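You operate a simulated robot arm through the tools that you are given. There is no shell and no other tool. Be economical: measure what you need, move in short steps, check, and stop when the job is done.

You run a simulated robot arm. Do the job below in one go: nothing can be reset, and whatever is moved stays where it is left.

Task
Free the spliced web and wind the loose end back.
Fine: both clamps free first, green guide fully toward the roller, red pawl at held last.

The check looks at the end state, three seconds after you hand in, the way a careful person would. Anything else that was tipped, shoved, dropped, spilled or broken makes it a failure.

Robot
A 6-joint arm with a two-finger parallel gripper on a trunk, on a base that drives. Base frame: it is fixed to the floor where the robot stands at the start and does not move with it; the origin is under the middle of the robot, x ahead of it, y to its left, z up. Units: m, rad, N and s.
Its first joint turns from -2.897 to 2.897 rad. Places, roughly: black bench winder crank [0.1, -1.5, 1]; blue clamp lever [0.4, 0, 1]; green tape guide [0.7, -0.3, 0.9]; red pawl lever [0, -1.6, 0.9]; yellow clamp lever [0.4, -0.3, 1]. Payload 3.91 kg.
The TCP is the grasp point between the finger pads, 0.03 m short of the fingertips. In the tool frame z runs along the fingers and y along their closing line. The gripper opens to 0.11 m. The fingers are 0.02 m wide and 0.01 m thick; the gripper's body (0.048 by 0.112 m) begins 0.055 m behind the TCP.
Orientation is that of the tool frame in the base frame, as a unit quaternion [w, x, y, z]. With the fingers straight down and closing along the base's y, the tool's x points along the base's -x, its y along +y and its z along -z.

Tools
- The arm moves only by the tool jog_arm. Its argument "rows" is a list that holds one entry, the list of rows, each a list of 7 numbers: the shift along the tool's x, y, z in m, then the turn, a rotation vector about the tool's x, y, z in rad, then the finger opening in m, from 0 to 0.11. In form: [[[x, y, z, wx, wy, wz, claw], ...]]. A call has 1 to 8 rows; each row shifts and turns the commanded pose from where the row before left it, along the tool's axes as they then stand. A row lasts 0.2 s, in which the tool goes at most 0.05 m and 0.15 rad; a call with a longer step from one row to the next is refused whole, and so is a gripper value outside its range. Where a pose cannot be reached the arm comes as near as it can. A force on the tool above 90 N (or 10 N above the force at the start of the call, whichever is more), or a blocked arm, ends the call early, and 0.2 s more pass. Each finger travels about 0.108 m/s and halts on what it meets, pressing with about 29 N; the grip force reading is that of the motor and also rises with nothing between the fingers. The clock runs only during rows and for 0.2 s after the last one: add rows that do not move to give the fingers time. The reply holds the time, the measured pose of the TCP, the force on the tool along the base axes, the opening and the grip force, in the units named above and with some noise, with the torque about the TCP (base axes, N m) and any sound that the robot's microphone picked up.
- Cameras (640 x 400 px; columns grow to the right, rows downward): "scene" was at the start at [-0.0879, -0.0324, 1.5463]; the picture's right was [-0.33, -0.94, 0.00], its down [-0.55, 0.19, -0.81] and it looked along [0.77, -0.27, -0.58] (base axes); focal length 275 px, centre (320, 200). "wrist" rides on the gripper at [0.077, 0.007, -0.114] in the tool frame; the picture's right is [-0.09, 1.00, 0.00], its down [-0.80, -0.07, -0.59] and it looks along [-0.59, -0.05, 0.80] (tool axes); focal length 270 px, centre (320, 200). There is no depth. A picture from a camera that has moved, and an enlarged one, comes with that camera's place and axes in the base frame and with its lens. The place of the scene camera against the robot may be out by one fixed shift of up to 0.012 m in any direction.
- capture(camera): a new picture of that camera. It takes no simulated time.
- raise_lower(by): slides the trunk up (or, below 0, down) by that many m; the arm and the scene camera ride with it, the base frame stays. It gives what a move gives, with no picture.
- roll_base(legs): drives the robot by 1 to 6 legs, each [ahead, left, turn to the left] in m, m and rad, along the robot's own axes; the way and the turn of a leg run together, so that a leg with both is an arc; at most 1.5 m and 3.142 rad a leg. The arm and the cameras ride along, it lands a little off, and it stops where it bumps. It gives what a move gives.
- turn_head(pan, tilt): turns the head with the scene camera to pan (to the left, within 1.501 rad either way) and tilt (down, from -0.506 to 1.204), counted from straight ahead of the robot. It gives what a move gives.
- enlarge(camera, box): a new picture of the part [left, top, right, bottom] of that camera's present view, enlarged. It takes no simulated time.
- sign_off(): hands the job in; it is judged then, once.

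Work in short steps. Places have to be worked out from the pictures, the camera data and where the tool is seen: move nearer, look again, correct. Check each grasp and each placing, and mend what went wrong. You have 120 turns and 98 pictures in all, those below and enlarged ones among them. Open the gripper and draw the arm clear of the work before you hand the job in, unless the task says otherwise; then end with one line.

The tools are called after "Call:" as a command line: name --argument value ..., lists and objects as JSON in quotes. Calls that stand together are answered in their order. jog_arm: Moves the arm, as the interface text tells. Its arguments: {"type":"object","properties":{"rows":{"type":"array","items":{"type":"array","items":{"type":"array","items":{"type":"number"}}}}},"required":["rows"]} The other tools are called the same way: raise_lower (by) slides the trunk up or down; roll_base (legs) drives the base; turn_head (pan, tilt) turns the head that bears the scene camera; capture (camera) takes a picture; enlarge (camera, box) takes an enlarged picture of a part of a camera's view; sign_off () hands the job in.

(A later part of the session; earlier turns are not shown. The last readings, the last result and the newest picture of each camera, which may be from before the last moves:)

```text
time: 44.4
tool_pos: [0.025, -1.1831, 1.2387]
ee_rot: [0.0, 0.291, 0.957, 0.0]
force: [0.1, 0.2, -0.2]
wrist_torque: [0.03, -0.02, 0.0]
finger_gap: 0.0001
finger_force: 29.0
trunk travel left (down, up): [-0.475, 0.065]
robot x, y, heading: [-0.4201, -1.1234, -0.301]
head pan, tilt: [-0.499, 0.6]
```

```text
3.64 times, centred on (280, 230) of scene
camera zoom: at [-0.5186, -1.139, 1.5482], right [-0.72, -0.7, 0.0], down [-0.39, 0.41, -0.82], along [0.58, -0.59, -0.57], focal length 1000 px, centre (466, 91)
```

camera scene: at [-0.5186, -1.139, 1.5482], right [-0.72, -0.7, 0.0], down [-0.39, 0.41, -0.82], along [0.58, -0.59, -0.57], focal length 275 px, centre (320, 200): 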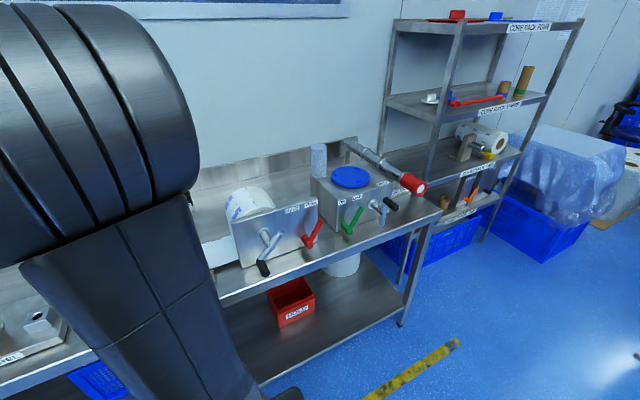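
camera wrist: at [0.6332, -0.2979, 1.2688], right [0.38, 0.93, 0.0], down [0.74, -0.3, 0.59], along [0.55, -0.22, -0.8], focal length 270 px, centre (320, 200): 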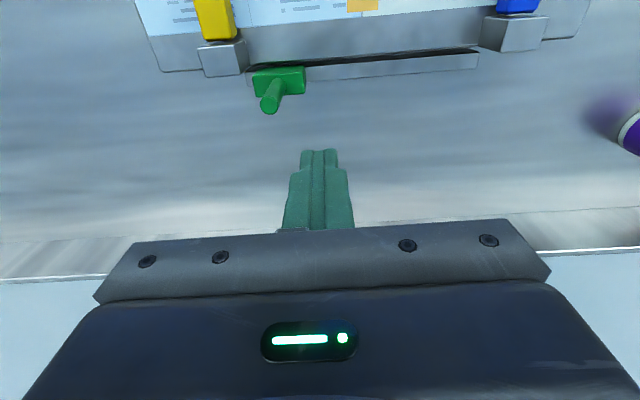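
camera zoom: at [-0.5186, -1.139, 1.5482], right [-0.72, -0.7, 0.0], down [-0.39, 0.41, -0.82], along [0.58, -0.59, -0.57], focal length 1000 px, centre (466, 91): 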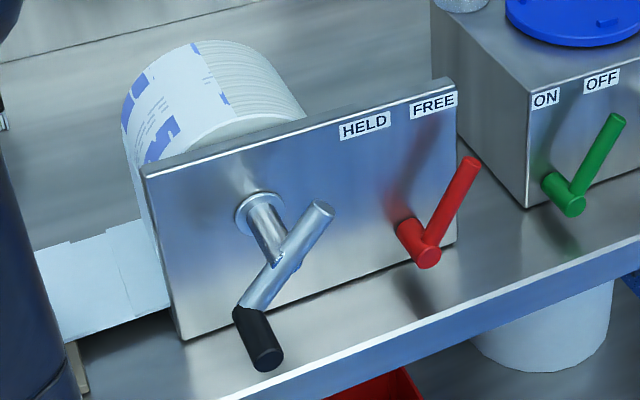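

Winder: web leaves the roll on its left side going down, so winding in means the left side goes up, i.e. clockwise from the front. Pawl is at FREE now. I shift left a bit for a clear line of sight and re-measure the crank.

Call:
roll_base --legs '[[0, 0.16, 0]]'

Call:
turn_head --pan -0.6 --tilt 0.65

Call:
enlarge --camera "scene" --box '[200, 120, 420, 257]'

Call:
capture --camera "wrist"

```text
time: 45.8
tool_pos: [0.0722, -1.032, 1.2394]
ee_rot: [0.0, 0.291, 0.957, -0.001]
force: [0.7, -0.4, 0.0]
wrist_torque: [-0.07, -0.01, 0.02]
finger_gap: 0.0
finger_force: 28.8
trunk travel left (down, up): [-0.475, 0.065]
robot x, y, heading: [-0.3678, -0.9727, -0.302]
head pan, tilt: [-0.499, 0.6]
```

```text
time: 46.5
tool_pos: [0.0731, -1.0316, 1.239]
ee_rot: [0.001, 0.29, 0.957, -0.001]
force: [0.2, -0.5, 1.0]
wrist_torque: [0.02, 0.01, 0.0]
finger_gap: 0.0
finger_force: 29.0
trunk travel left (down, up): [-0.475, 0.065]
robot x, y, heading: [-0.3678, -0.9753, -0.297]
head pan, tilt: [-0.6, 0.649]
```

```text
2.91 times, centred on (310, 188) of scene
camera zoom: at [-0.4797, -0.9929, 1.544], right [-0.78, -0.62, 0.0], down [-0.38, 0.47, -0.8], along [0.5, -0.62, -0.6], focal length 800 px, centre (349, 234)
```

zoom: 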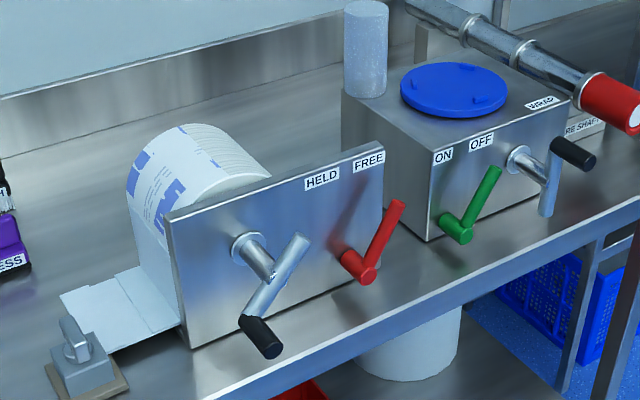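

```text
58 pictures are left
camera wrist: at [0.0131, -0.9837, 1.3545], right [0.63, 0.78, 0.0], down [0.63, -0.5, 0.59], along [0.46, -0.37, -0.8], focal length 270 px, centre (320, 200)
```

wrist: 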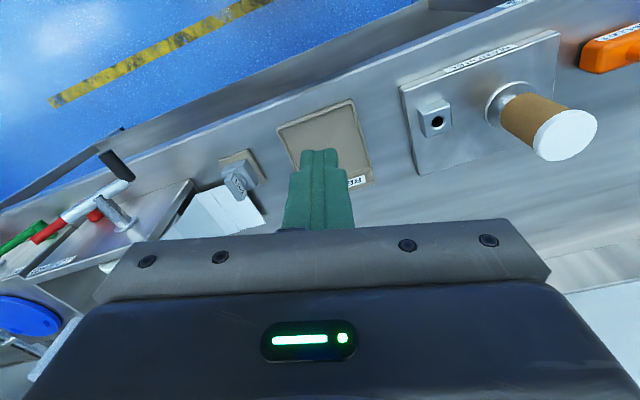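

Triangulated: handle from (-0.001,-1.41,0.952) to (-0.053,-1.39,0.957) pointing at the operator, axis about (-0.015,-1.441,1.00), radius ≈0.06. I'll align the tool to the bench and move above the handle, opening the gripper.

Call:
jog_arm --rows '[[[0, 0, 0, 0, 0, -0.147, 0.07], [0, 0, 0, 0, 0, -0.147, 0.07], [0, -0.048, 0, 0, 0, 0, 0.07], [0, -0.048, 0, 0, 0, 0, 0.07], [0, -0.048, 0, 0, 0, 0, 0.07], [0, -0.048, 0, 0, 0, 0, 0.07], [0, -0.048, 0, 0, 0, 0, 0.07], [0, -0.048, 0, 0, 0, 0, 0.07]]]'

Call:
jog_arm --rows '[[[0, -0.048, 0, 0, 0, 0, 0.07], [0, -0.047, 0.01, 0, 0, 0, 0.07], [0, 0, 0.048, 0, 0, 0, 0.07], [0, 0, 0.048, 0, 0, 0, 0.07]]]'

Call:
capture --camera "wrist"

Call:
capture --camera "scene"

```text
time: 48.2
tool_pos: [-0.0105, -1.3116, 1.2372]
ee_rot: [0.0, 0.146, 0.989, -0.001]
force: [0.2, -0.1, -0.5]
wrist_torque: [0.02, 0.0, -0.01]
finger_gap: 0.07
finger_force: 0.0
trunk travel left (down, up): [-0.475, 0.065]
robot x, y, heading: [-0.371, -0.971, -0.299]
head pan, tilt: [-0.6, 0.649]
```

```text
time: 49.2
tool_pos: [-0.0393, -1.4011, 1.1339]
ee_rot: [0.0, 0.147, 0.989, 0.001]
force: [0.1, -0.2, -0.9]
wrist_torque: [0.01, -0.02, -0.01]
finger_gap: 0.0699
finger_force: 0.0
trunk travel left (down, up): [-0.475, 0.065]
robot x, y, heading: [-0.3701, -0.9709, -0.299]
head pan, tilt: [-0.6, 0.649]
```

```text
57 pictures are left
camera wrist: at [-0.1101, -1.3714, 1.2483], right [0.37, 0.93, 0.0], down [0.75, -0.3, 0.59], along [0.55, -0.22, -0.8], focal length 270 px, centre (320, 200)
```

wrist: 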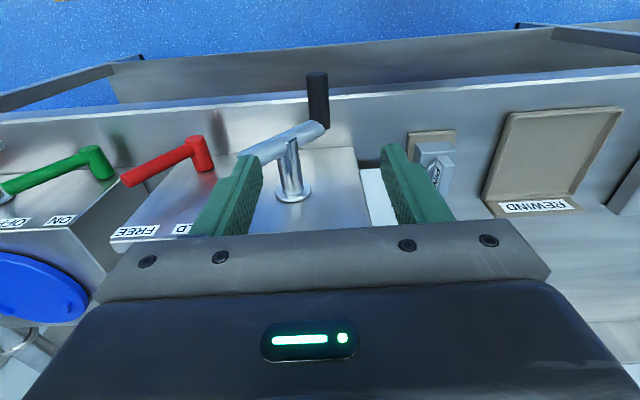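

```text
56 pictures are left
camera scene: at [-0.4793, -0.9935, 1.544], right [-0.78, -0.62, 0.0], down [-0.38, 0.47, -0.8], along [0.5, -0.62, -0.6], focal length 275 px, centre (320, 200)
```

scene: 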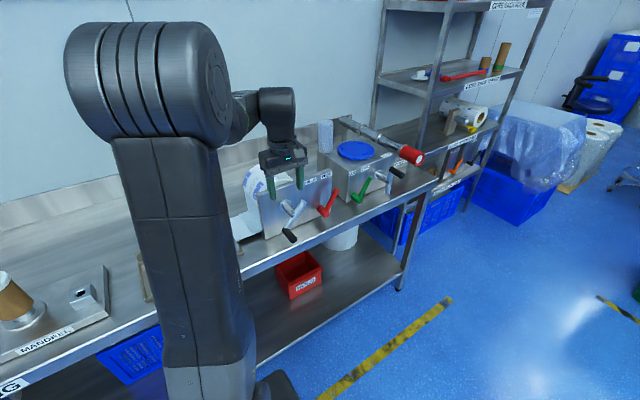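

Wrist view confirms the handle lies under the open fingers. Descend and grip it.

Call:
jog_arm --rows '[[[0, 0, 0.045, 0, 0, 0, 0.07], [0, 0, 0.045, 0, 0, 0, 0.07], [0, 0, 0.045, 0, 0, 0, 0.07], [0, 0, 0.04, 0, 0, 0, 0.07], [0, 0, 0, 0, 0, 0, 0.0], [0, 0, 0, 0, 0, 0, 0.0], [0, 0, 0, 0, 0, 0, 0.0]]]'

Call:
capture --camera "wrist"

Call:
enlarge --camera "scene" --box '[200, 130, 420, 267]'

```text
time: 50.9
tool_pos: [-0.0417, -1.3977, 0.9596]
ee_rot: [0.001, 0.147, 0.989, -0.001]
force: [0.2, -9.0, 10.6]
wrist_torque: [-0.73, -1.18, -1.03]
finger_gap: 0.0237
finger_force: 45.1
trunk travel left (down, up): [-0.475, 0.065]
robot x, y, heading: [-0.3717, -0.9718, -0.297]
head pan, tilt: [-0.6, 0.649]
```

```text
55 pictures are left
camera wrist: at [-0.1121, -1.3678, 1.0741], right [0.37, 0.93, 0.0], down [0.74, -0.3, 0.6], along [0.55, -0.22, -0.8], focal length 270 px, centre (320, 200)
```

wrist: 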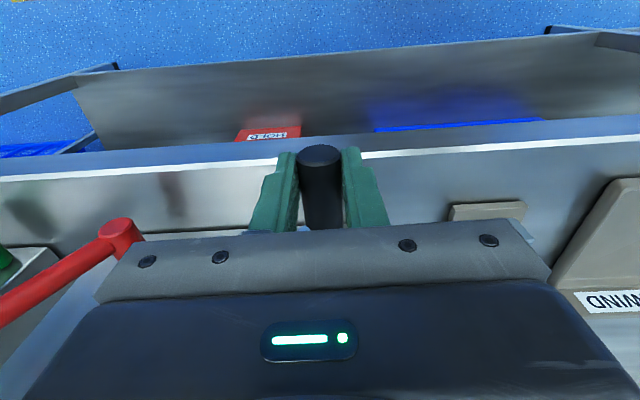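

```text
2.91 times, centred on (310, 198) of scene
camera zoom: at [-0.4804, -0.9934, 1.544], right [-0.78, -0.62, 0.0], down [-0.38, 0.47, -0.8], along [0.5, -0.62, -0.6], focal length 800 px, centre (349, 204)
```

zoom: 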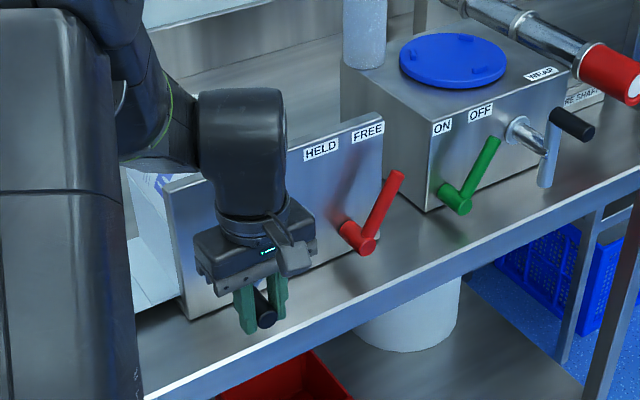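

Gripped (0.0237 m handle). Try the first 45° clockwise in small steps and watch forces.

Call:
jog_arm --rows '[[[0, 0.0103, -0.011, 0, 0, 0, 0], [0, 0.0066, -0.0133, 0, 0, 0, 0], [0, 0.003, -0.0146, 0, 0, 0, 0]]]'

Call:
capture --camera "wrist"

Call:
enlarge --camera "scene" --box '[200, 130, 420, 267]'

```text
time: 51.6
tool_pos: [-0.038, -1.386, 0.9964]
ee_rot: [0.0, 0.148, 0.989, 0.0]
force: [-19.7, -40.4, -8.3]
wrist_torque: [-0.48, -0.37, -0.82]
finger_gap: 0.0232
finger_force: 44.7
trunk travel left (down, up): [-0.475, 0.065]
robot x, y, heading: [-0.372, -0.969, -0.298]
head pan, tilt: [-0.6, 0.649]
```

```text
53 pictures are left
camera wrist: at [-0.1082, -1.3568, 1.112], right [0.38, 0.93, 0.0], down [0.75, -0.3, 0.59], along [0.55, -0.22, -0.8], focal length 270 px, centre (320, 200)
```

wrist: 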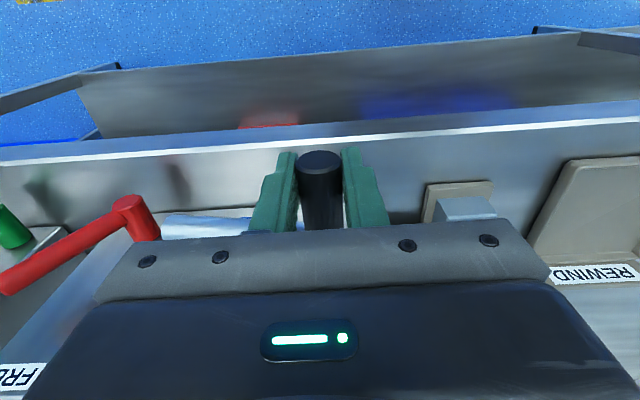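

```text
2.91 times, centred on (310, 198) of scene
camera zoom: at [-0.4824, -0.9997, 1.5435], right [-0.78, -0.62, 0.0], down [-0.37, 0.48, -0.8], along [0.5, -0.62, -0.61], focal length 800 px, centre (349, 204)
```

zoom: 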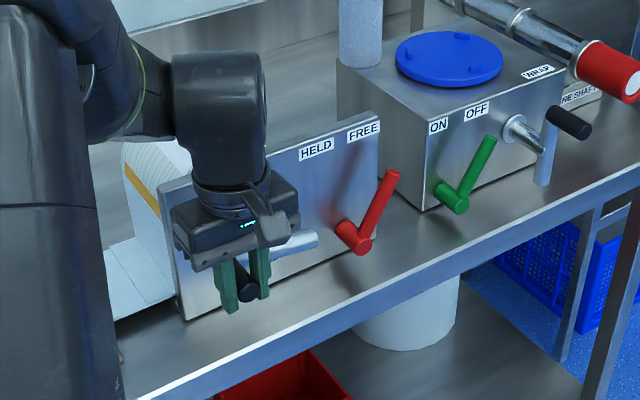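

The roll is turning (orange tape came into view at left). Side force suggests radius ≈0.05–0.052; continue with the corrected circle.

Call:
jog_arm --rows '[[[0, -0.0057, -0.0115, 0, 0, 0, 0], [0, -0.0052, -0.0125, 0, 0, 0, 0], [0, -0.0082, -0.0108, 0, 0, 0, 0], [0, -0.0108, -0.0082, 0, 0, 0, 0]]]'

Call:
enlarge --camera "scene" --box '[200, 130, 420, 267]'

```text
time: 52.6
tool_pos: [-0.0414, -1.4084, 1.0397]
ee_rot: [0.0, 0.146, 0.989, 0.001]
force: [-18.1, 3.5, -13.1]
wrist_torque: [0.26, 0.22, -0.76]
finger_gap: 0.0238
finger_force: 44.7
trunk travel left (down, up): [-0.475, 0.065]
robot x, y, heading: [-0.3686, -0.9682, -0.298]
head pan, tilt: [-0.6, 0.649]
```

```text
2.91 times, centred on (310, 198) of scene
camera zoom: at [-0.4818, -0.9931, 1.544], right [-0.78, -0.62, 0.0], down [-0.38, 0.47, -0.8], along [0.5, -0.62, -0.6], focal length 800 px, centre (349, 204)
```

zoom: 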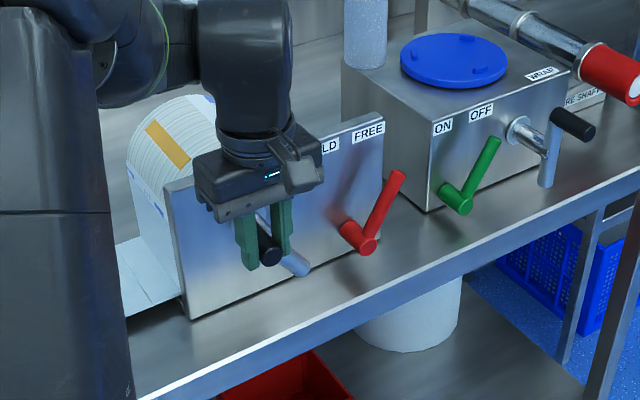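

Circle refit: axis at lateral −1.394, z 0.995, R≈0.055. Continue over the top to the right side, with 4 mm more clearance toward the robot.

Call:
jog_arm --rows '[[[0.004, -0.0117, -0.0077, 0, 0, 0, 0], [0, -0.0188, -0.0033, 0, 0, 0, 0], [0, -0.0188, 0.0033, 0, 0, 0, 0], [0, -0.0166, 0.0096, 0, 0, 0, 0], [0, -0.0122, 0.0146, 0, 0, 0, 0], [0, -0.0066, 0.0179, 0, 0, 0, 0]]]'

Call:
enlarge --camera "scene" --box '[200, 130, 420, 267]'

```text
time: 53.5
tool_pos: [-0.051, -1.439, 1.0501]
ee_rot: [0.002, 0.14, 0.99, 0.007]
force: [3.4, 42.2, 27.3]
wrist_torque: [0.76, -0.52, -0.87]
finger_gap: 0.024
finger_force: 44.8
trunk travel left (down, up): [-0.475, 0.065]
robot x, y, heading: [-0.371, -0.9704, -0.29]
head pan, tilt: [-0.6, 0.649]
stopped in row 4: the force on the tool passed its limit (the readings are from after the stop); the commanded pose is now the measured one
```

```text
2.91 times, centred on (310, 198) of scene
camera zoom: at [-0.4799, -0.9825, 1.5445], right [-0.78, -0.63, 0.0], down [-0.38, 0.46, -0.8], along [0.5, -0.62, -0.6], focal length 800 px, centre (349, 204)
```

zoom: 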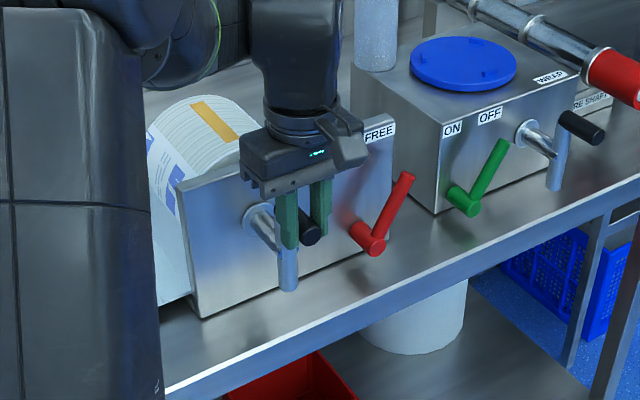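

The crank stopped at the top of its circle (force limit). Check whether something collides or the web is at an end; look closely.

Call:
capture --camera "wrist"

Call:
enlarge --camera "scene" --box '[225, 140, 335, 240]'

```text
49 pictures are left
camera wrist: at [-0.1231, -1.4122, 1.1655], right [0.36, 0.93, 0.01], down [0.75, -0.3, 0.59], along [0.56, -0.2, -0.8], focal length 270 px, centre (320, 200)
```

wrist: 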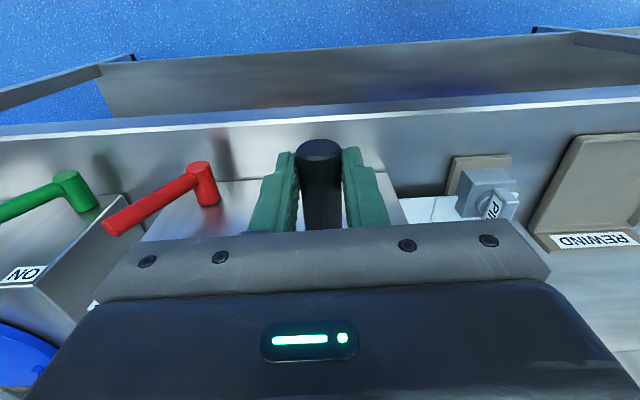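

```text
4.00 times, centred on (280, 190) of scene
camera zoom: at [-0.4799, -0.9825, 1.5445], right [-0.78, -0.63, 0.0], down [-0.38, 0.46, -0.8], along [0.5, -0.62, -0.6], focal length 1100 px, centre (480, 240)
```

zoom: 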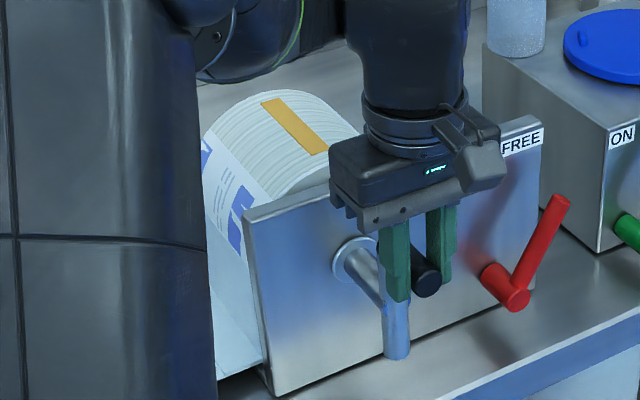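

I'll release the handle in place, rise slightly clear and inspect the loose end and crank.

Call:
jog_arm --rows '[[[0, 0.004, 0, 0, 0, 0, 0.0], [0, 0, 0, 0, 0, 0, 0.06], [0, 0, 0, 0, 0, 0, 0.06], [0, 0, -0.04, 0, 0, 0, 0.06], [0, 0, -0.04, 0, 0, 0, 0.06], [0.04, 0, -0.02, 0, 0, 0, 0.06]]]'

Call:
capture --camera "wrist"

Call:
enlarge --camera "scene" --box '[200, 130, 420, 267]'

```text
time: 55.0
tool_pos: [-0.0934, -1.4394, 1.1471]
ee_rot: [0.002, 0.141, 0.99, 0.006]
force: [-0.7, 0.4, 0.1]
wrist_torque: [0.01, -0.02, 0.0]
finger_gap: 0.0599
finger_force: 0.1
trunk travel left (down, up): [-0.475, 0.065]
robot x, y, heading: [-0.3725, -0.9684, -0.29]
head pan, tilt: [-0.6, 0.649]
```

```text
47 pictures are left
camera wrist: at [-0.1648, -1.4127, 1.2626], right [0.36, 0.93, 0.01], down [0.75, -0.3, 0.59], along [0.56, -0.21, -0.8], focal length 270 px, centre (320, 200)
```

wrist: 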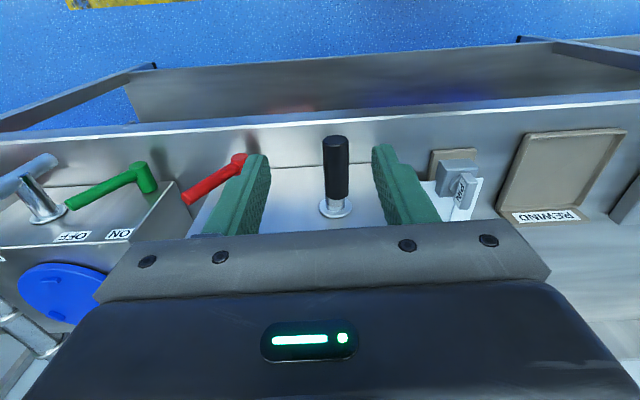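

```text
2.91 times, centred on (310, 198) of scene
camera zoom: at [-0.4797, -0.9918, 1.5439], right [-0.78, -0.63, 0.0], down [-0.38, 0.47, -0.8], along [0.5, -0.62, -0.6], focal length 800 px, centre (349, 204)
```

zoom: 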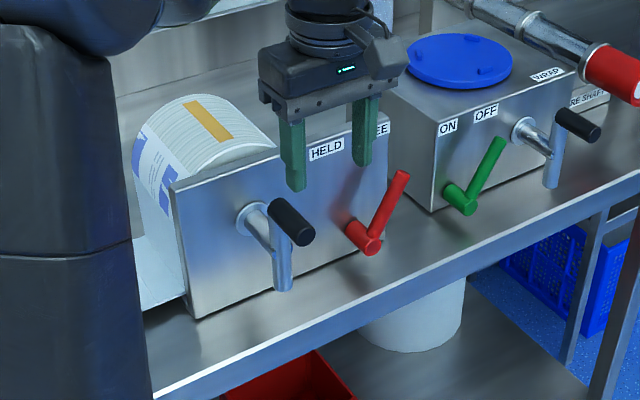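

Crank stays at top. Inspect the loose end beside the PIN block.

Call:
enlarge --camera "wrist" --box '[400, 130, 530, 230]'

Call:
turn_head --pan -0.75 --tilt 0.65

Call:
capture --camera "scene"

```text
4.00 times, centred on (465, 180) of wrist
camera zoom: at [-0.1648, -1.4127, 1.2626], right [0.36, 0.93, 0.01], down [0.75, -0.3, 0.59], along [0.56, -0.21, -0.8], focal length 1081 px, centre (-260, 280)
```

zoom: 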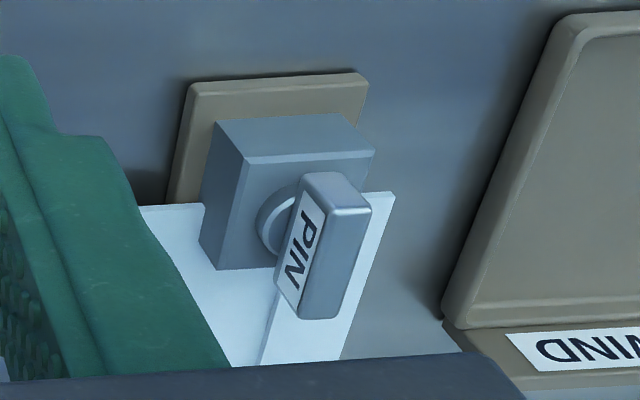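

```text
time: 55.6
tool_pos: [-0.0922, -1.4409, 1.1466]
ee_rot: [0.001, 0.142, 0.99, 0.007]
force: [0.7, 0.3, -0.4]
wrist_torque: [-0.01, 0.0, -0.01]
finger_gap: 0.06
finger_force: 0.1
trunk travel left (down, up): [-0.475, 0.065]
robot x, y, heading: [-0.3677, -0.9703, -0.292]
head pan, tilt: [-0.75, 0.649]
```

```text
44 pictures are left
camera scene: at [-0.4896, -0.9997, 1.5439], right [-0.86, -0.5, 0.0], down [-0.31, 0.52, -0.8], along [0.4, -0.69, -0.6], focal length 275 px, centre (320, 200)
```

scene: 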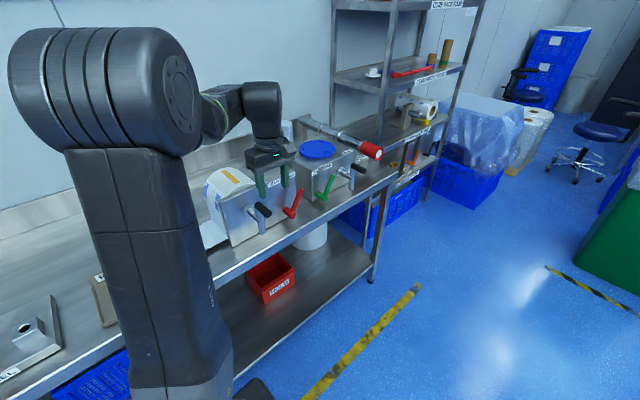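

Measuring the tail: its tip was at lateral ≈−1.25 at the start and is now ≈−1.13, so clockwise paid web out (to its stop). I must turn the other way (counter-clockwise from the front). Re-grip the handle.

Call:
jog_arm --rows '[[[-0.04, 0, 0.01, 0, 0, 0, 0.06], [0, 0, 0.045, 0, 0, 0, 0.06], [0, 0, 0.042, 0, 0, 0, 0.06], [0, 0, 0, 0, 0, 0, 0.0], [0, 0, 0, 0, 0, 0, 0.0], [0, 0, 0, 0, 0, 0, 0.0]]]'

Call:
jog_arm --rows '[[[0, 0.019, 0.0033, 0, 0, 0, 0], [0, 0.0167, 0.0097, 0, 0, 0, 0], [0, 0.0124, 0.0147, 0, 0, 0, 0], [0, 0.0066, 0.0182, 0, 0, 0, 0], [0, 0, 0.0192, 0, 0, 0, 0]]]'

Call:
capture --camera "wrist"

```text
time: 57.0
tool_pos: [-0.0505, -1.4385, 1.0469]
ee_rot: [0.0, 0.141, 0.99, 0.01]
force: [14.1, 53.8, -14.4]
wrist_torque: [0.53, 0.45, -0.79]
finger_gap: 0.0238
finger_force: 45.4
trunk travel left (down, up): [-0.475, 0.065]
robot x, y, heading: [-0.3708, -0.9761, -0.285]
head pan, tilt: [-0.75, 0.649]
```

```text
time: 58.2
tool_pos: [-0.0336, -1.387, 0.9856]
ee_rot: [0.0, 0.14, 0.99, 0.007]
force: [20.1, 26.0, 9.6]
wrist_torque: [-0.34, -0.03, -0.94]
finger_gap: 0.024
finger_force: 44.8
trunk travel left (down, up): [-0.475, 0.065]
robot x, y, heading: [-0.3732, -0.9698, -0.285]
head pan, tilt: [-0.75, 0.649]
```

```text
43 pictures are left
camera wrist: at [-0.1057, -1.3603, 1.1007], right [0.36, 0.93, 0.01], down [0.75, -0.3, 0.59], along [0.56, -0.2, -0.81], focal length 270 px, centre (320, 200)
```

wrist: 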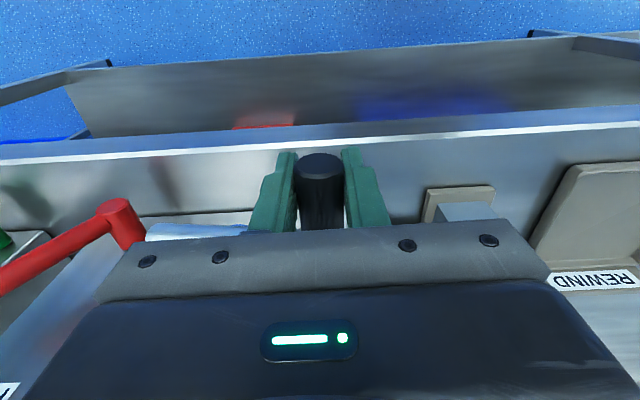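

Moving well. Continue around the bottom with a 3 mm lateral correction.

Call:
jog_arm --rows '[[[0, -0.0036, 0.0182, 0, 0, 0, 0], [0, -0.0124, 0.0147, 0, 0, 0, 0], [0, -0.0167, 0.0097, 0, 0, 0, 0], [0, -0.019, 0.0033, 0, 0, 0, 0], [0, -0.019, -0.0033, 0, 0, 0, 0]]]'

Call:
enlarge --camera "scene" --box '[170, 130, 390, 267]'

```text
time: 58.9
tool_pos: [-0.0368, -1.3919, 0.9457]
ee_rot: [-0.005, 0.14, 0.99, 0.021]
force: [10.9, 22.6, -17.4]
wrist_torque: [-0.25, -0.69, -1.01]
finger_gap: 0.0243
finger_force: 44.5
trunk travel left (down, up): [-0.475, 0.065]
robot x, y, heading: [-0.3702, -0.9689, -0.282]
head pan, tilt: [-0.75, 0.649]
stopped in row 3: the force on the tool passed its limit (the readings are from after the stop); the commanded pose is now the measured one
```

```text
2.91 times, centred on (280, 198) of scene
camera zoom: at [-0.4861, -0.9976, 1.5438], right [-0.86, -0.51, 0.0], down [-0.31, 0.52, -0.8], along [0.41, -0.69, -0.6], focal length 800 px, centre (436, 204)
```

zoom: 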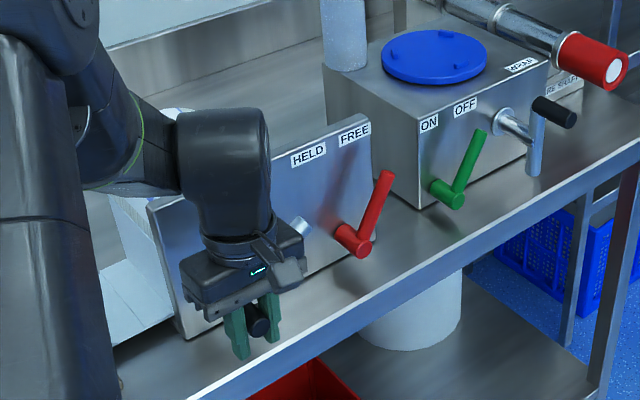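

The crank stopped near its original angle. Check the grip from the wrist camera and the tail.

Call:
capture --camera "wrist"

Call:
enlarge --camera "scene" --box '[190, 180, 290, 260]'

```text
41 pictures are left
camera wrist: at [-0.1069, -1.3684, 1.0621], right [0.36, 0.93, 0.04], down [0.75, -0.32, 0.58], along [0.55, -0.18, -0.81], focal length 270 px, centre (320, 200)
```

wrist: 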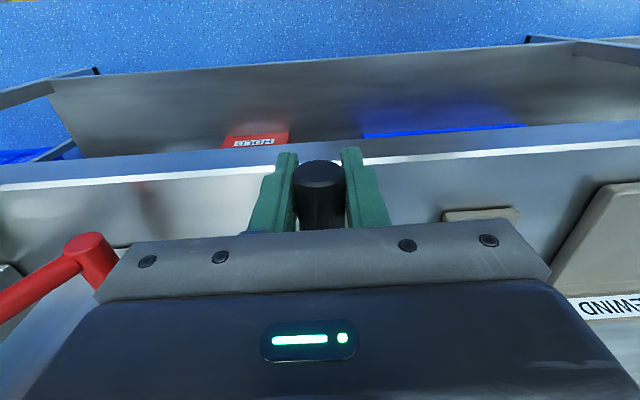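

```text
5.00 times, centred on (240, 220) of scene
camera zoom: at [-0.4861, -0.9976, 1.5438], right [-0.86, -0.51, 0.0], down [-0.31, 0.52, -0.8], along [0.41, -0.69, -0.6], focal length 1375 px, centre (720, 100)
```

zoom: 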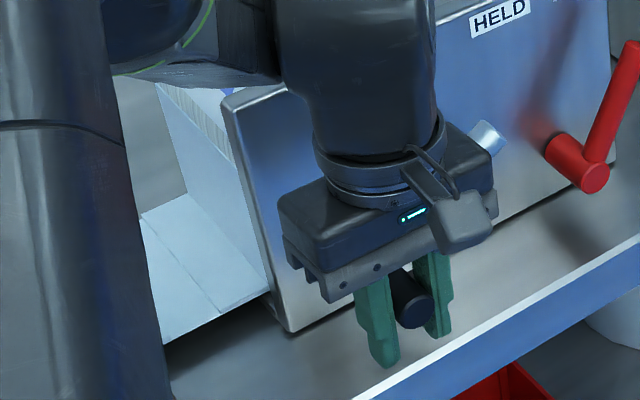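

The handle slipped up in the fingers and the flange likely hit the crank's upper arm end; the vertical gripper gets in the way here. I'll open, level the tool, and tilt it 0.6 rad so the gripper body leans toward the robot, pivoting around the handle.

Call:
jog_arm --rows '[[[0, 0, 0, 0, 0, 0, 0.07], [0, 0, 0, 0, 0, 0, 0.07], [0, 0, -0.012, 0.04, 0, 0, 0.07], [0, 0, 0, 0, -0.15, 0, 0.07], [0, 0, 0, 0, -0.15, 0, 0.07], [0, 0, 0, 0, -0.15, 0, 0.07], [0, 0, 0, 0, -0.15, 0, 0.07]]]'

Call:
capture --camera "wrist"

Call:
enlarge --camera "scene" --box '[170, 130, 390, 267]'

```text
time: 60.5
tool_pos: [-0.0398, -1.3976, 0.9599]
ee_rot: [0.288, 0.134, 0.947, -0.045]
force: [-0.2, 0.3, 0.1]
wrist_torque: [0.05, -0.02, 0.01]
finger_gap: 0.07
finger_force: 0.0
trunk travel left (down, up): [-0.475, 0.065]
robot x, y, heading: [-0.3688, -0.9691, -0.293]
head pan, tilt: [-0.75, 0.649]
```

```text
39 pictures are left
camera wrist: at [-0.1598, -1.3549, 1.0136], right [0.35, 0.94, 0.04], down [0.3, -0.15, 0.94], along [0.89, -0.31, -0.34], focal length 270 px, centre (320, 200)
```

wrist: 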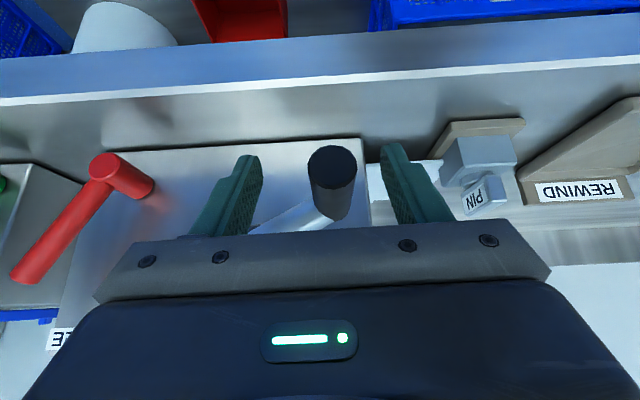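

```text
2.91 times, centred on (280, 198) of scene
camera zoom: at [-0.4895, -0.9994, 1.5439], right [-0.86, -0.51, 0.0], down [-0.31, 0.52, -0.8], along [0.4, -0.69, -0.6], focal length 800 px, centre (436, 204)
```

zoom: 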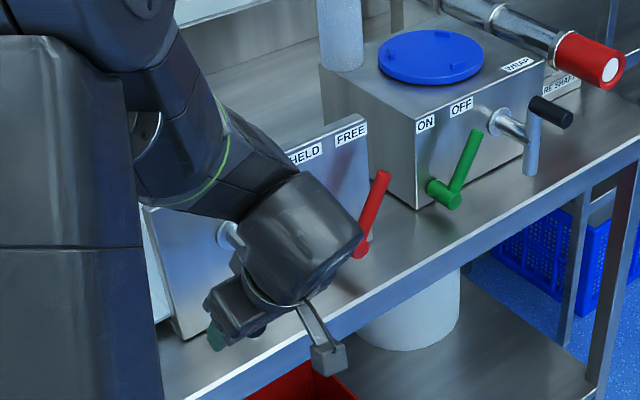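

Enlarge for the tail and handle.

Call:
enlarge --camera "wrist" --box '[240, 110, 540, 290]'

```text
2.13 times, centred on (390, 200) of wrist
camera zoom: at [-0.1598, -1.3549, 1.0136], right [0.35, 0.94, 0.04], down [0.3, -0.15, 0.94], along [0.89, -0.31, -0.34], focal length 577 px, centre (171, 200)
```

zoom: 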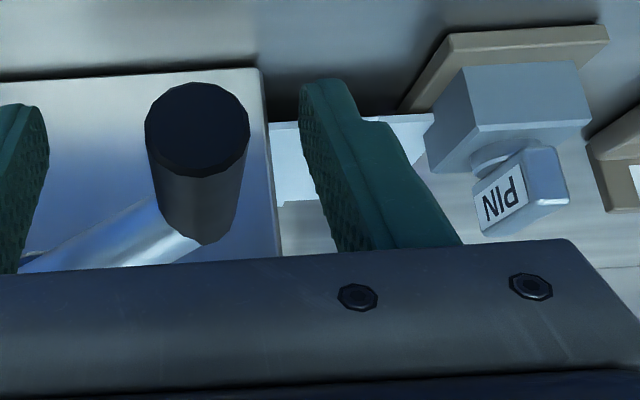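

Tail tip is now at ≈−1.205 (was −1.133), confirming counter-clockwise winds in. Centre on the handle, grip, and continue counter-clockwise with the tilted tool.

Call:
jog_arm --rows '[[[0, 0.006, 0, 0, 0, 0, 0.07], [0, 0, 0, 0, 0, 0, 0.0], [0, 0, 0, 0, 0, 0, 0.0], [0, 0, 0, 0, 0, 0, 0.0]]]'

Call:
jog_arm --rows '[[[0.0065, -0.0121, 0.0095, 0, 0, 0, 0], [0.0042, -0.0149, 0.0061, 0, 0, 0, 0], [0.0016, -0.0175, 0.0023, 0, 0, 0, 0]]]'

Call:
capture --camera "wrist"

```text
time: 61.5
tool_pos: [-0.0383, -1.3913, 0.9605]
ee_rot: [0.287, 0.134, 0.947, -0.043]
force: [1.2, 2.3, -2.1]
wrist_torque: [-0.11, -0.52, -1.19]
finger_gap: 0.024
finger_force: 45.4
trunk travel left (down, up): [-0.475, 0.065]
robot x, y, heading: [-0.3703, -0.9693, -0.286]
head pan, tilt: [-0.75, 0.649]
```

```text
time: 62.3
tool_pos: [-0.0518, -1.4362, 0.9389]
ee_rot: [0.286, 0.136, 0.948, -0.044]
force: [-1.0, -2.4, -35.1]
wrist_torque: [0.03, -0.16, -1.12]
finger_gap: 0.0238
finger_force: 44.7
trunk travel left (down, up): [-0.475, 0.065]
robot x, y, heading: [-0.3686, -0.9671, -0.288]
head pan, tilt: [-0.75, 0.649]
```

```text
36 pictures are left
camera wrist: at [-0.1715, -1.3942, 0.9906], right [0.35, 0.93, 0.04], down [0.31, -0.16, 0.94], along [0.88, -0.32, -0.34], focal length 270 px, centre (320, 200)
```

wrist: 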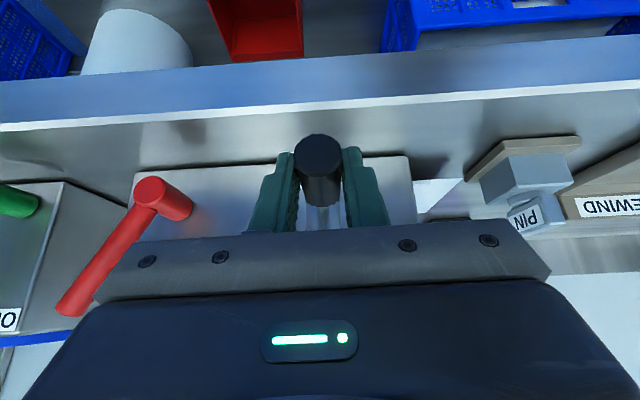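

Past the bottom now — good, it winds. Continue up the right side, watching the pawl clearance.

Call:
jog_arm --rows '[[[-0.0011, -0.0205, -0.0017, 0, 0, 0, 0], [-0.0057, -0.0175, -0.0083, 0, 0, 0, 0], [-0.0087, -0.0129, -0.0127, 0, 0, 0, 0], [-0.0107, -0.0069, -0.0156, 0, 0, 0, 0]]]'

Call:
capture --camera "wrist"

```text
time: 63.3
tool_pos: [-0.0669, -1.4906, 0.9889]
ee_rot: [0.289, 0.133, 0.947, -0.046]
force: [-12.0, 11.1, 3.5]
wrist_torque: [0.06, -0.48, -0.77]
finger_gap: 0.0239
finger_force: 45.1
trunk travel left (down, up): [-0.475, 0.065]
robot x, y, heading: [-0.3717, -0.9706, -0.288]
head pan, tilt: [-0.75, 0.649]
```

```text
35 pictures are left
camera wrist: at [-0.1862, -1.4469, 1.0424], right [0.35, 0.94, 0.04], down [0.3, -0.15, 0.94], along [0.89, -0.32, -0.34], focal length 270 px, centre (320, 200)
```

wrist: 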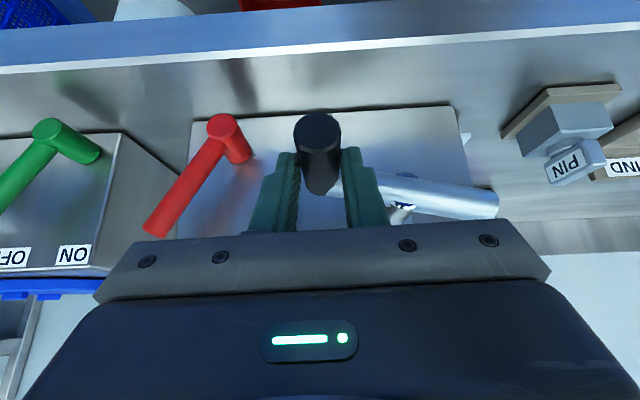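

The tail is nearly all in. Continue up and over the top.

Call:
jog_arm --rows '[[[-0.0114, 0, -0.0167, 0, 0, 0, 0], [-0.0107, 0.0069, -0.0156, 0, 0, 0, 0], [-0.0087, 0.0129, -0.0127, 0, 0, 0, 0], [-0.0057, 0.0175, -0.0083, 0, 0, 0, 0], [-0.002, 0.0198, -0.0029, 0, 0, 0, 0]]]'

Call:
capture --camera "wrist"

Call:
enlarge --camera "scene" --box '[170, 130, 390, 267]'

```text
time: 64.5
tool_pos: [-0.0496, -1.4406, 1.0556]
ee_rot: [0.291, 0.134, 0.946, -0.046]
force: [-7.9, -33.4, 20.2]
wrist_torque: [-0.86, -0.67, -1.35]
finger_gap: 0.0237
finger_force: 45.0
trunk travel left (down, up): [-0.475, 0.065]
robot x, y, heading: [-0.3663, -0.9695, -0.288]
head pan, tilt: [-0.75, 0.649]
```

```text
34 pictures are left
camera wrist: at [-0.1693, -1.3956, 1.1084], right [0.35, 0.94, 0.04], down [0.3, -0.15, 0.94], along [0.89, -0.32, -0.33], focal length 270 px, centre (320, 200)
```

wrist: 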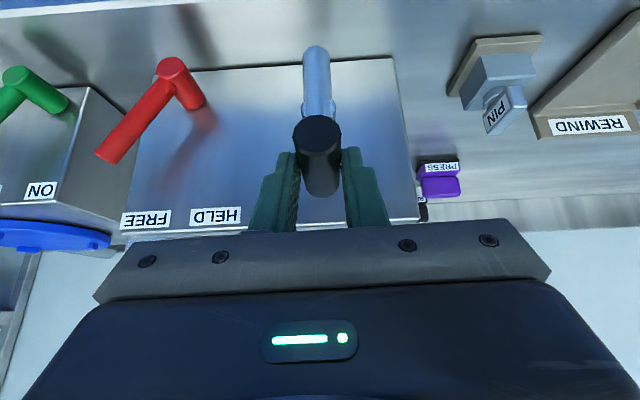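

```text
2.91 times, centred on (280, 198) of scene
camera zoom: at [-0.4915, -1.0028, 1.5437], right [-0.86, -0.51, 0.0], down [-0.31, 0.52, -0.8], along [0.41, -0.68, -0.61], focal length 800 px, centre (436, 204)
```

zoom: 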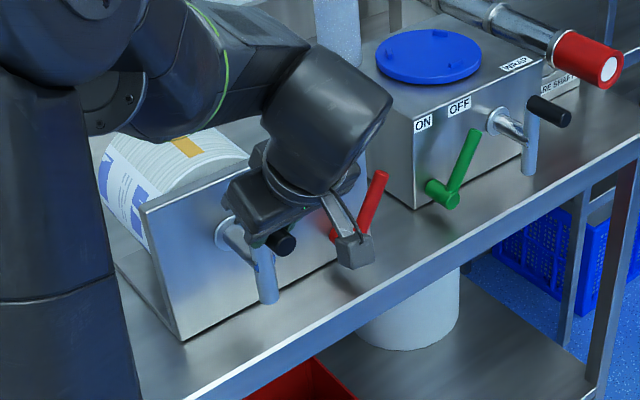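

No paper is left on the bench. Force rises to 33 N; test a further 40° to see if it's at the stop.

Call:
jog_arm --rows '[[[0.002, 0.015, 0.0029, 0, 0, 0, 0], [0.0057, 0.0175, 0.0083, 0, 0, 0, 0]]]'

Call:
capture --camera "wrist"

```text
time: 65.0
tool_pos: [-0.0487, -1.4389, 1.0532]
ee_rot: [0.294, 0.141, 0.943, -0.067]
force: [-13.3, -33.3, -4.0]
wrist_torque: [-0.21, 1.36, -0.74]
finger_gap: 0.0231
finger_force: 45.0
trunk travel left (down, up): [-0.475, 0.065]
robot x, y, heading: [-0.3674, -0.9708, -0.299]
head pan, tilt: [-0.75, 0.649]
stopped in row 2: the force on the tool passed its limit (the readings are from after the stop); the commanded pose is now the measured one
```

```text
32 pictures are left
camera wrist: at [-0.1685, -1.3897, 1.1036], right [0.37, 0.93, 0.01], down [0.29, -0.12, 0.95], along [0.88, -0.35, -0.32], focal length 270 px, centre (320, 200)
```

wrist: 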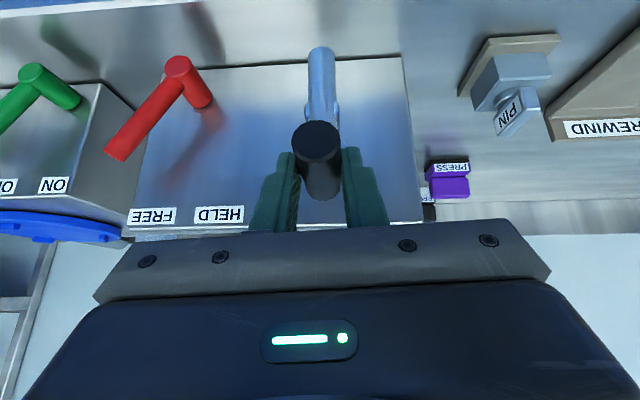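

Hard stop: fully wound. Release, back out along the tool axis, and check the crank stays.

Call:
jog_arm --rows '[[[0, 0, 0, 0, 0, 0, 0.06], [0, 0, 0, 0, 0, 0, 0.06], [0, 0, -0.04, 0, 0, 0, 0.06], [0, 0, -0.04, 0, 0, 0, 0.06], [0, 0, -0.04, 0, 0.1, 0, 0.0], [0, 0, -0.02, 0, 0.15, 0, 0.0], [0, 0, 0, 0, 0.15, 0, 0.0], [0, 0, 0, 0, 0.15, 0, 0.0]]]'

Call:
capture --camera "wrist"

Call:
enlarge --camera "scene" --box '[170, 130, 390, 267]'

```text
time: 66.8
tool_pos: [-0.1174, -1.401, 1.1694]
ee_rot: [0.026, 0.15, 0.988, -0.025]
force: [-0.1, 0.1, 0.0]
wrist_torque: [-0.01, -0.01, -0.01]
finger_gap: 0.0
finger_force: 28.7
trunk travel left (down, up): [-0.475, 0.065]
robot x, y, heading: [-0.3675, -0.9741, -0.293]
head pan, tilt: [-0.75, 0.649]
```

```text
31 pictures are left
camera wrist: at [-0.1939, -1.3662, 1.2797], right [0.38, 0.92, -0.04], down [0.72, -0.27, 0.64], along [0.58, -0.27, -0.77], focal length 270 px, centre (320, 200)
```

wrist: 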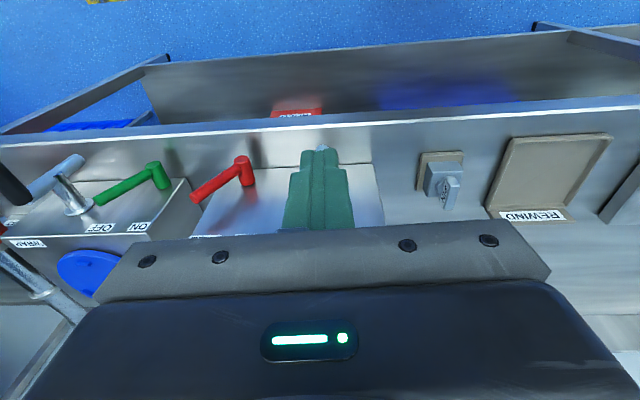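

```text
2.91 times, centred on (280, 198) of scene
camera zoom: at [-0.4891, -1.0002, 1.544], right [-0.86, -0.5, 0.0], down [-0.3, 0.52, -0.8], along [0.4, -0.69, -0.6], focal length 800 px, centre (436, 204)
```

zoom: 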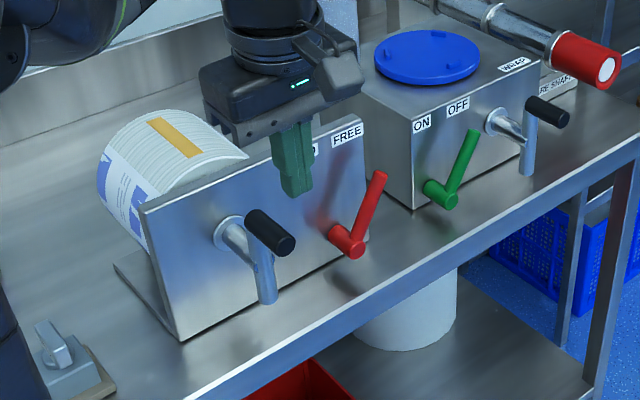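

Tail fully wound, PIN undisturbed. Pawl hub ≈(-0.034,-1.585,0.915), tip ≈(-0.054,-1.616,1.003), leaning right (FREE). Level the tool and move it closed to the pawl's right, above.

Call:
jog_arm --rows '[[[0, 0, 0, -0.04, 0.05, 0, 0], [0, -0.047, 0, 0, 0, 0, 0], [0, -0.047, 0, 0, 0, 0, 0], [0, -0.047, 0, 0, 0, 0, 0], [0, -0.047, 0, 0, 0, 0, 0], [0, -0.047, 0, 0, 0, 0, 0], [-0.045, 0, 0, 0, 0, 0, 0], [-0.045, 0, 0, 0, 0, 0, 0]]]'

Call:
capture --camera "wrist"

Call:
enlarge --camera "scene" --box '[170, 130, 390, 267]'

```text
time: 68.6
tool_pos: [-0.1031, -1.6534, 1.1716]
ee_rot: [0.004, 0.151, 0.989, -0.001]
force: [0.6, 0.6, 0.2]
wrist_torque: [-0.03, -0.02, 0.0]
finger_gap: 0.0
finger_force: 28.9
trunk travel left (down, up): [-0.475, 0.065]
robot x, y, heading: [-0.3719, -0.9681, -0.294]
head pan, tilt: [-0.75, 0.649]
```

```text
29 pictures are left
camera wrist: at [-0.1744, -1.6237, 1.2862], right [0.38, 0.92, 0.0], down [0.74, -0.3, 0.6], along [0.56, -0.23, -0.8], focal length 270 px, centre (320, 200)
```

wrist: 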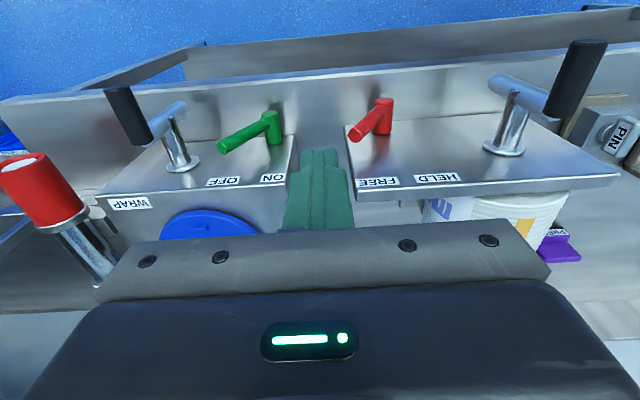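

```text
2.91 times, centred on (280, 198) of scene
camera zoom: at [-0.4885, -1.0006, 1.544], right [-0.86, -0.5, 0.0], down [-0.3, 0.52, -0.8], along [0.4, -0.69, -0.61], focal length 800 px, centre (436, 204)
```

zoom: 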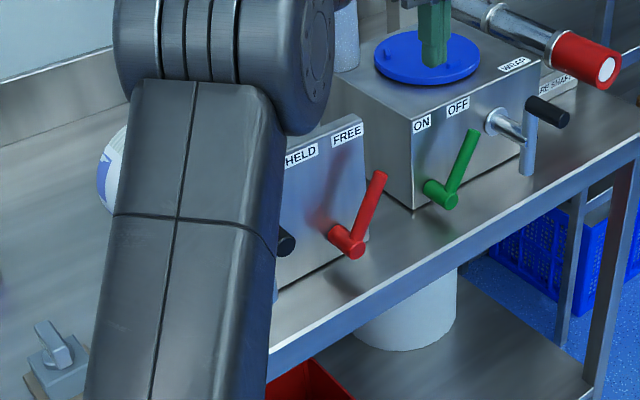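

Confirmed position; finger is aligned between the red and green levers. Move 44 mm forward, descend right of the pawl, and begin pushing left.

Call:
jog_arm --rows '[[[-0.044, -0.006, 0, 0, 0, 0, 0], [0, 0, 0.045, 0, 0, 0, 0], [0, 0, 0.045, 0, 0, 0, 0], [0, 0, 0.045, 0, 0, 0, 0], [0, 0, 0.04, 0, 0, 0, 0], [0, 0.02, 0, 0, 0, 0, 0], [0, 0.02, 0, 0, 0, 0, 0], [0, 0.01, 0, 0, 0, 0, 0]]]'

Call:
capture --camera "wrist"

Call:
enlarge --camera "scene" --box '[170, 130, 390, 267]'

```text
time: 70.4
tool_pos: [-0.0467, -1.6235, 1.0018]
ee_rot: [0.007, 0.15, 0.989, -0.006]
force: [0.7, -11.3, 37.6]
wrist_torque: [0.39, -0.33, -0.13]
finger_gap: 0.0
finger_force: 29.5
trunk travel left (down, up): [-0.475, 0.065]
robot x, y, heading: [-0.3682, -0.9721, -0.291]
head pan, tilt: [-0.75, 0.649]
```

```text
27 pictures are left
camera wrist: at [-0.1193, -1.5935, 1.1157], right [0.38, 0.92, -0.01], down [0.74, -0.3, 0.61], along [0.56, -0.24, -0.79], focal length 270 px, centre (320, 200)
```

wrist: 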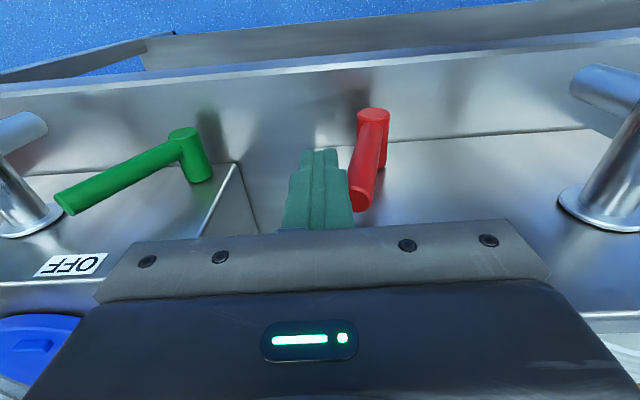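

```text
2.91 times, centred on (280, 198) of scene
camera zoom: at [-0.4915, -0.9979, 1.5445], right [-0.86, -0.5, 0.0], down [-0.3, 0.52, -0.8], along [0.4, -0.69, -0.6], focal length 800 px, centre (436, 204)
```

zoom: 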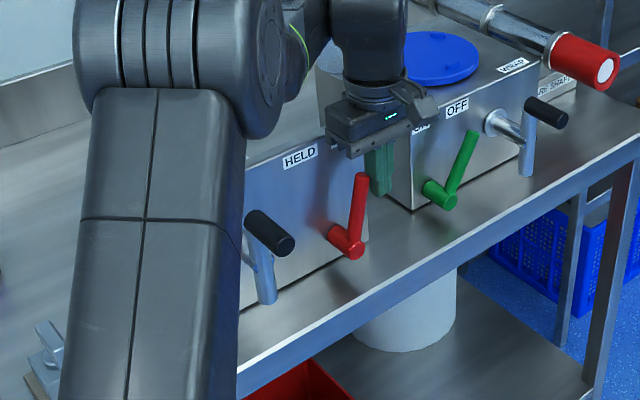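

The lever is moving; the gripper presses on something below (37 N up, likely the plate top). Raise 12 mm, shift slightly toward the robot, and continue.

Call:
jog_arm --rows '[[[0.005, 0, -0.012, 0, 0, 0, 0], [0, 0.012, 0, 0, 0, 0, 0], [0, 0.012, 0, 0, 0, 0, 0], [0, 0.012, 0, 0, 0, 0, 0]]]'

Call:
enlarge --camera "scene" --box '[170, 130, 390, 267]'

```text
time: 71.4
tool_pos: [-0.042, -1.587, 1.008]
ee_rot: [0.004, 0.15, 0.989, 0.0]
force: [-3.3, -0.1, -1.1]
wrist_torque: [0.02, 0.08, 0.04]
finger_gap: 0.0
finger_force: 28.8
trunk travel left (down, up): [-0.475, 0.065]
robot x, y, heading: [-0.3695, -0.9698, -0.29]
head pan, tilt: [-0.75, 0.649]
```

```text
2.91 times, centred on (280, 198) of scene
camera zoom: at [-0.4899, -0.9999, 1.5438], right [-0.86, -0.5, 0.0], down [-0.3, 0.52, -0.8], along [0.4, -0.69, -0.6], focal length 800 px, centre (436, 204)
```

zoom: 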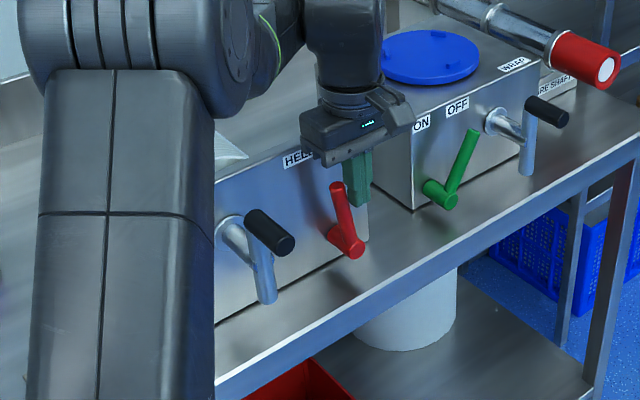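

Force clear; keep pushing left until it stops.

Call:
jog_arm --rows '[[[0, 0.008, 0, 0, 0, 0, 0], [0, 0.008, 0, 0, 0, 0, 0], [0, 0.008, 0, 0, 0, 0, 0], [0, 0.006, 0, 0, 0, 0, 0]]]'

Call:
enlarge --camera "scene" --box '[170, 130, 390, 267]'

```text
time: 72.4
tool_pos: [-0.0304, -1.5597, 1.0099]
ee_rot: [0.006, 0.149, 0.989, -0.002]
force: [-1.1, -5.1, 0.5]
wrist_torque: [-0.14, 0.0, -0.05]
finger_gap: 0.0
finger_force: 28.8
trunk travel left (down, up): [-0.475, 0.065]
robot x, y, heading: [-0.3673, -0.9711, -0.293]
head pan, tilt: [-0.75, 0.649]
```

```text
2.91 times, centred on (280, 198) of scene
camera zoom: at [-0.4898, -1.0007, 1.544], right [-0.86, -0.5, 0.0], down [-0.3, 0.52, -0.8], along [0.4, -0.69, -0.6], focal length 800 px, centre (436, 204)
```

zoom: 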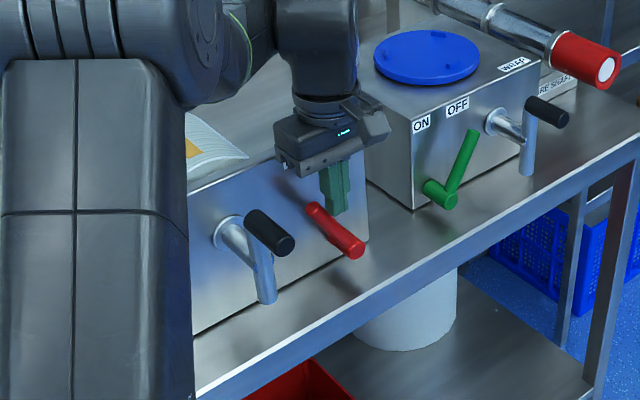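

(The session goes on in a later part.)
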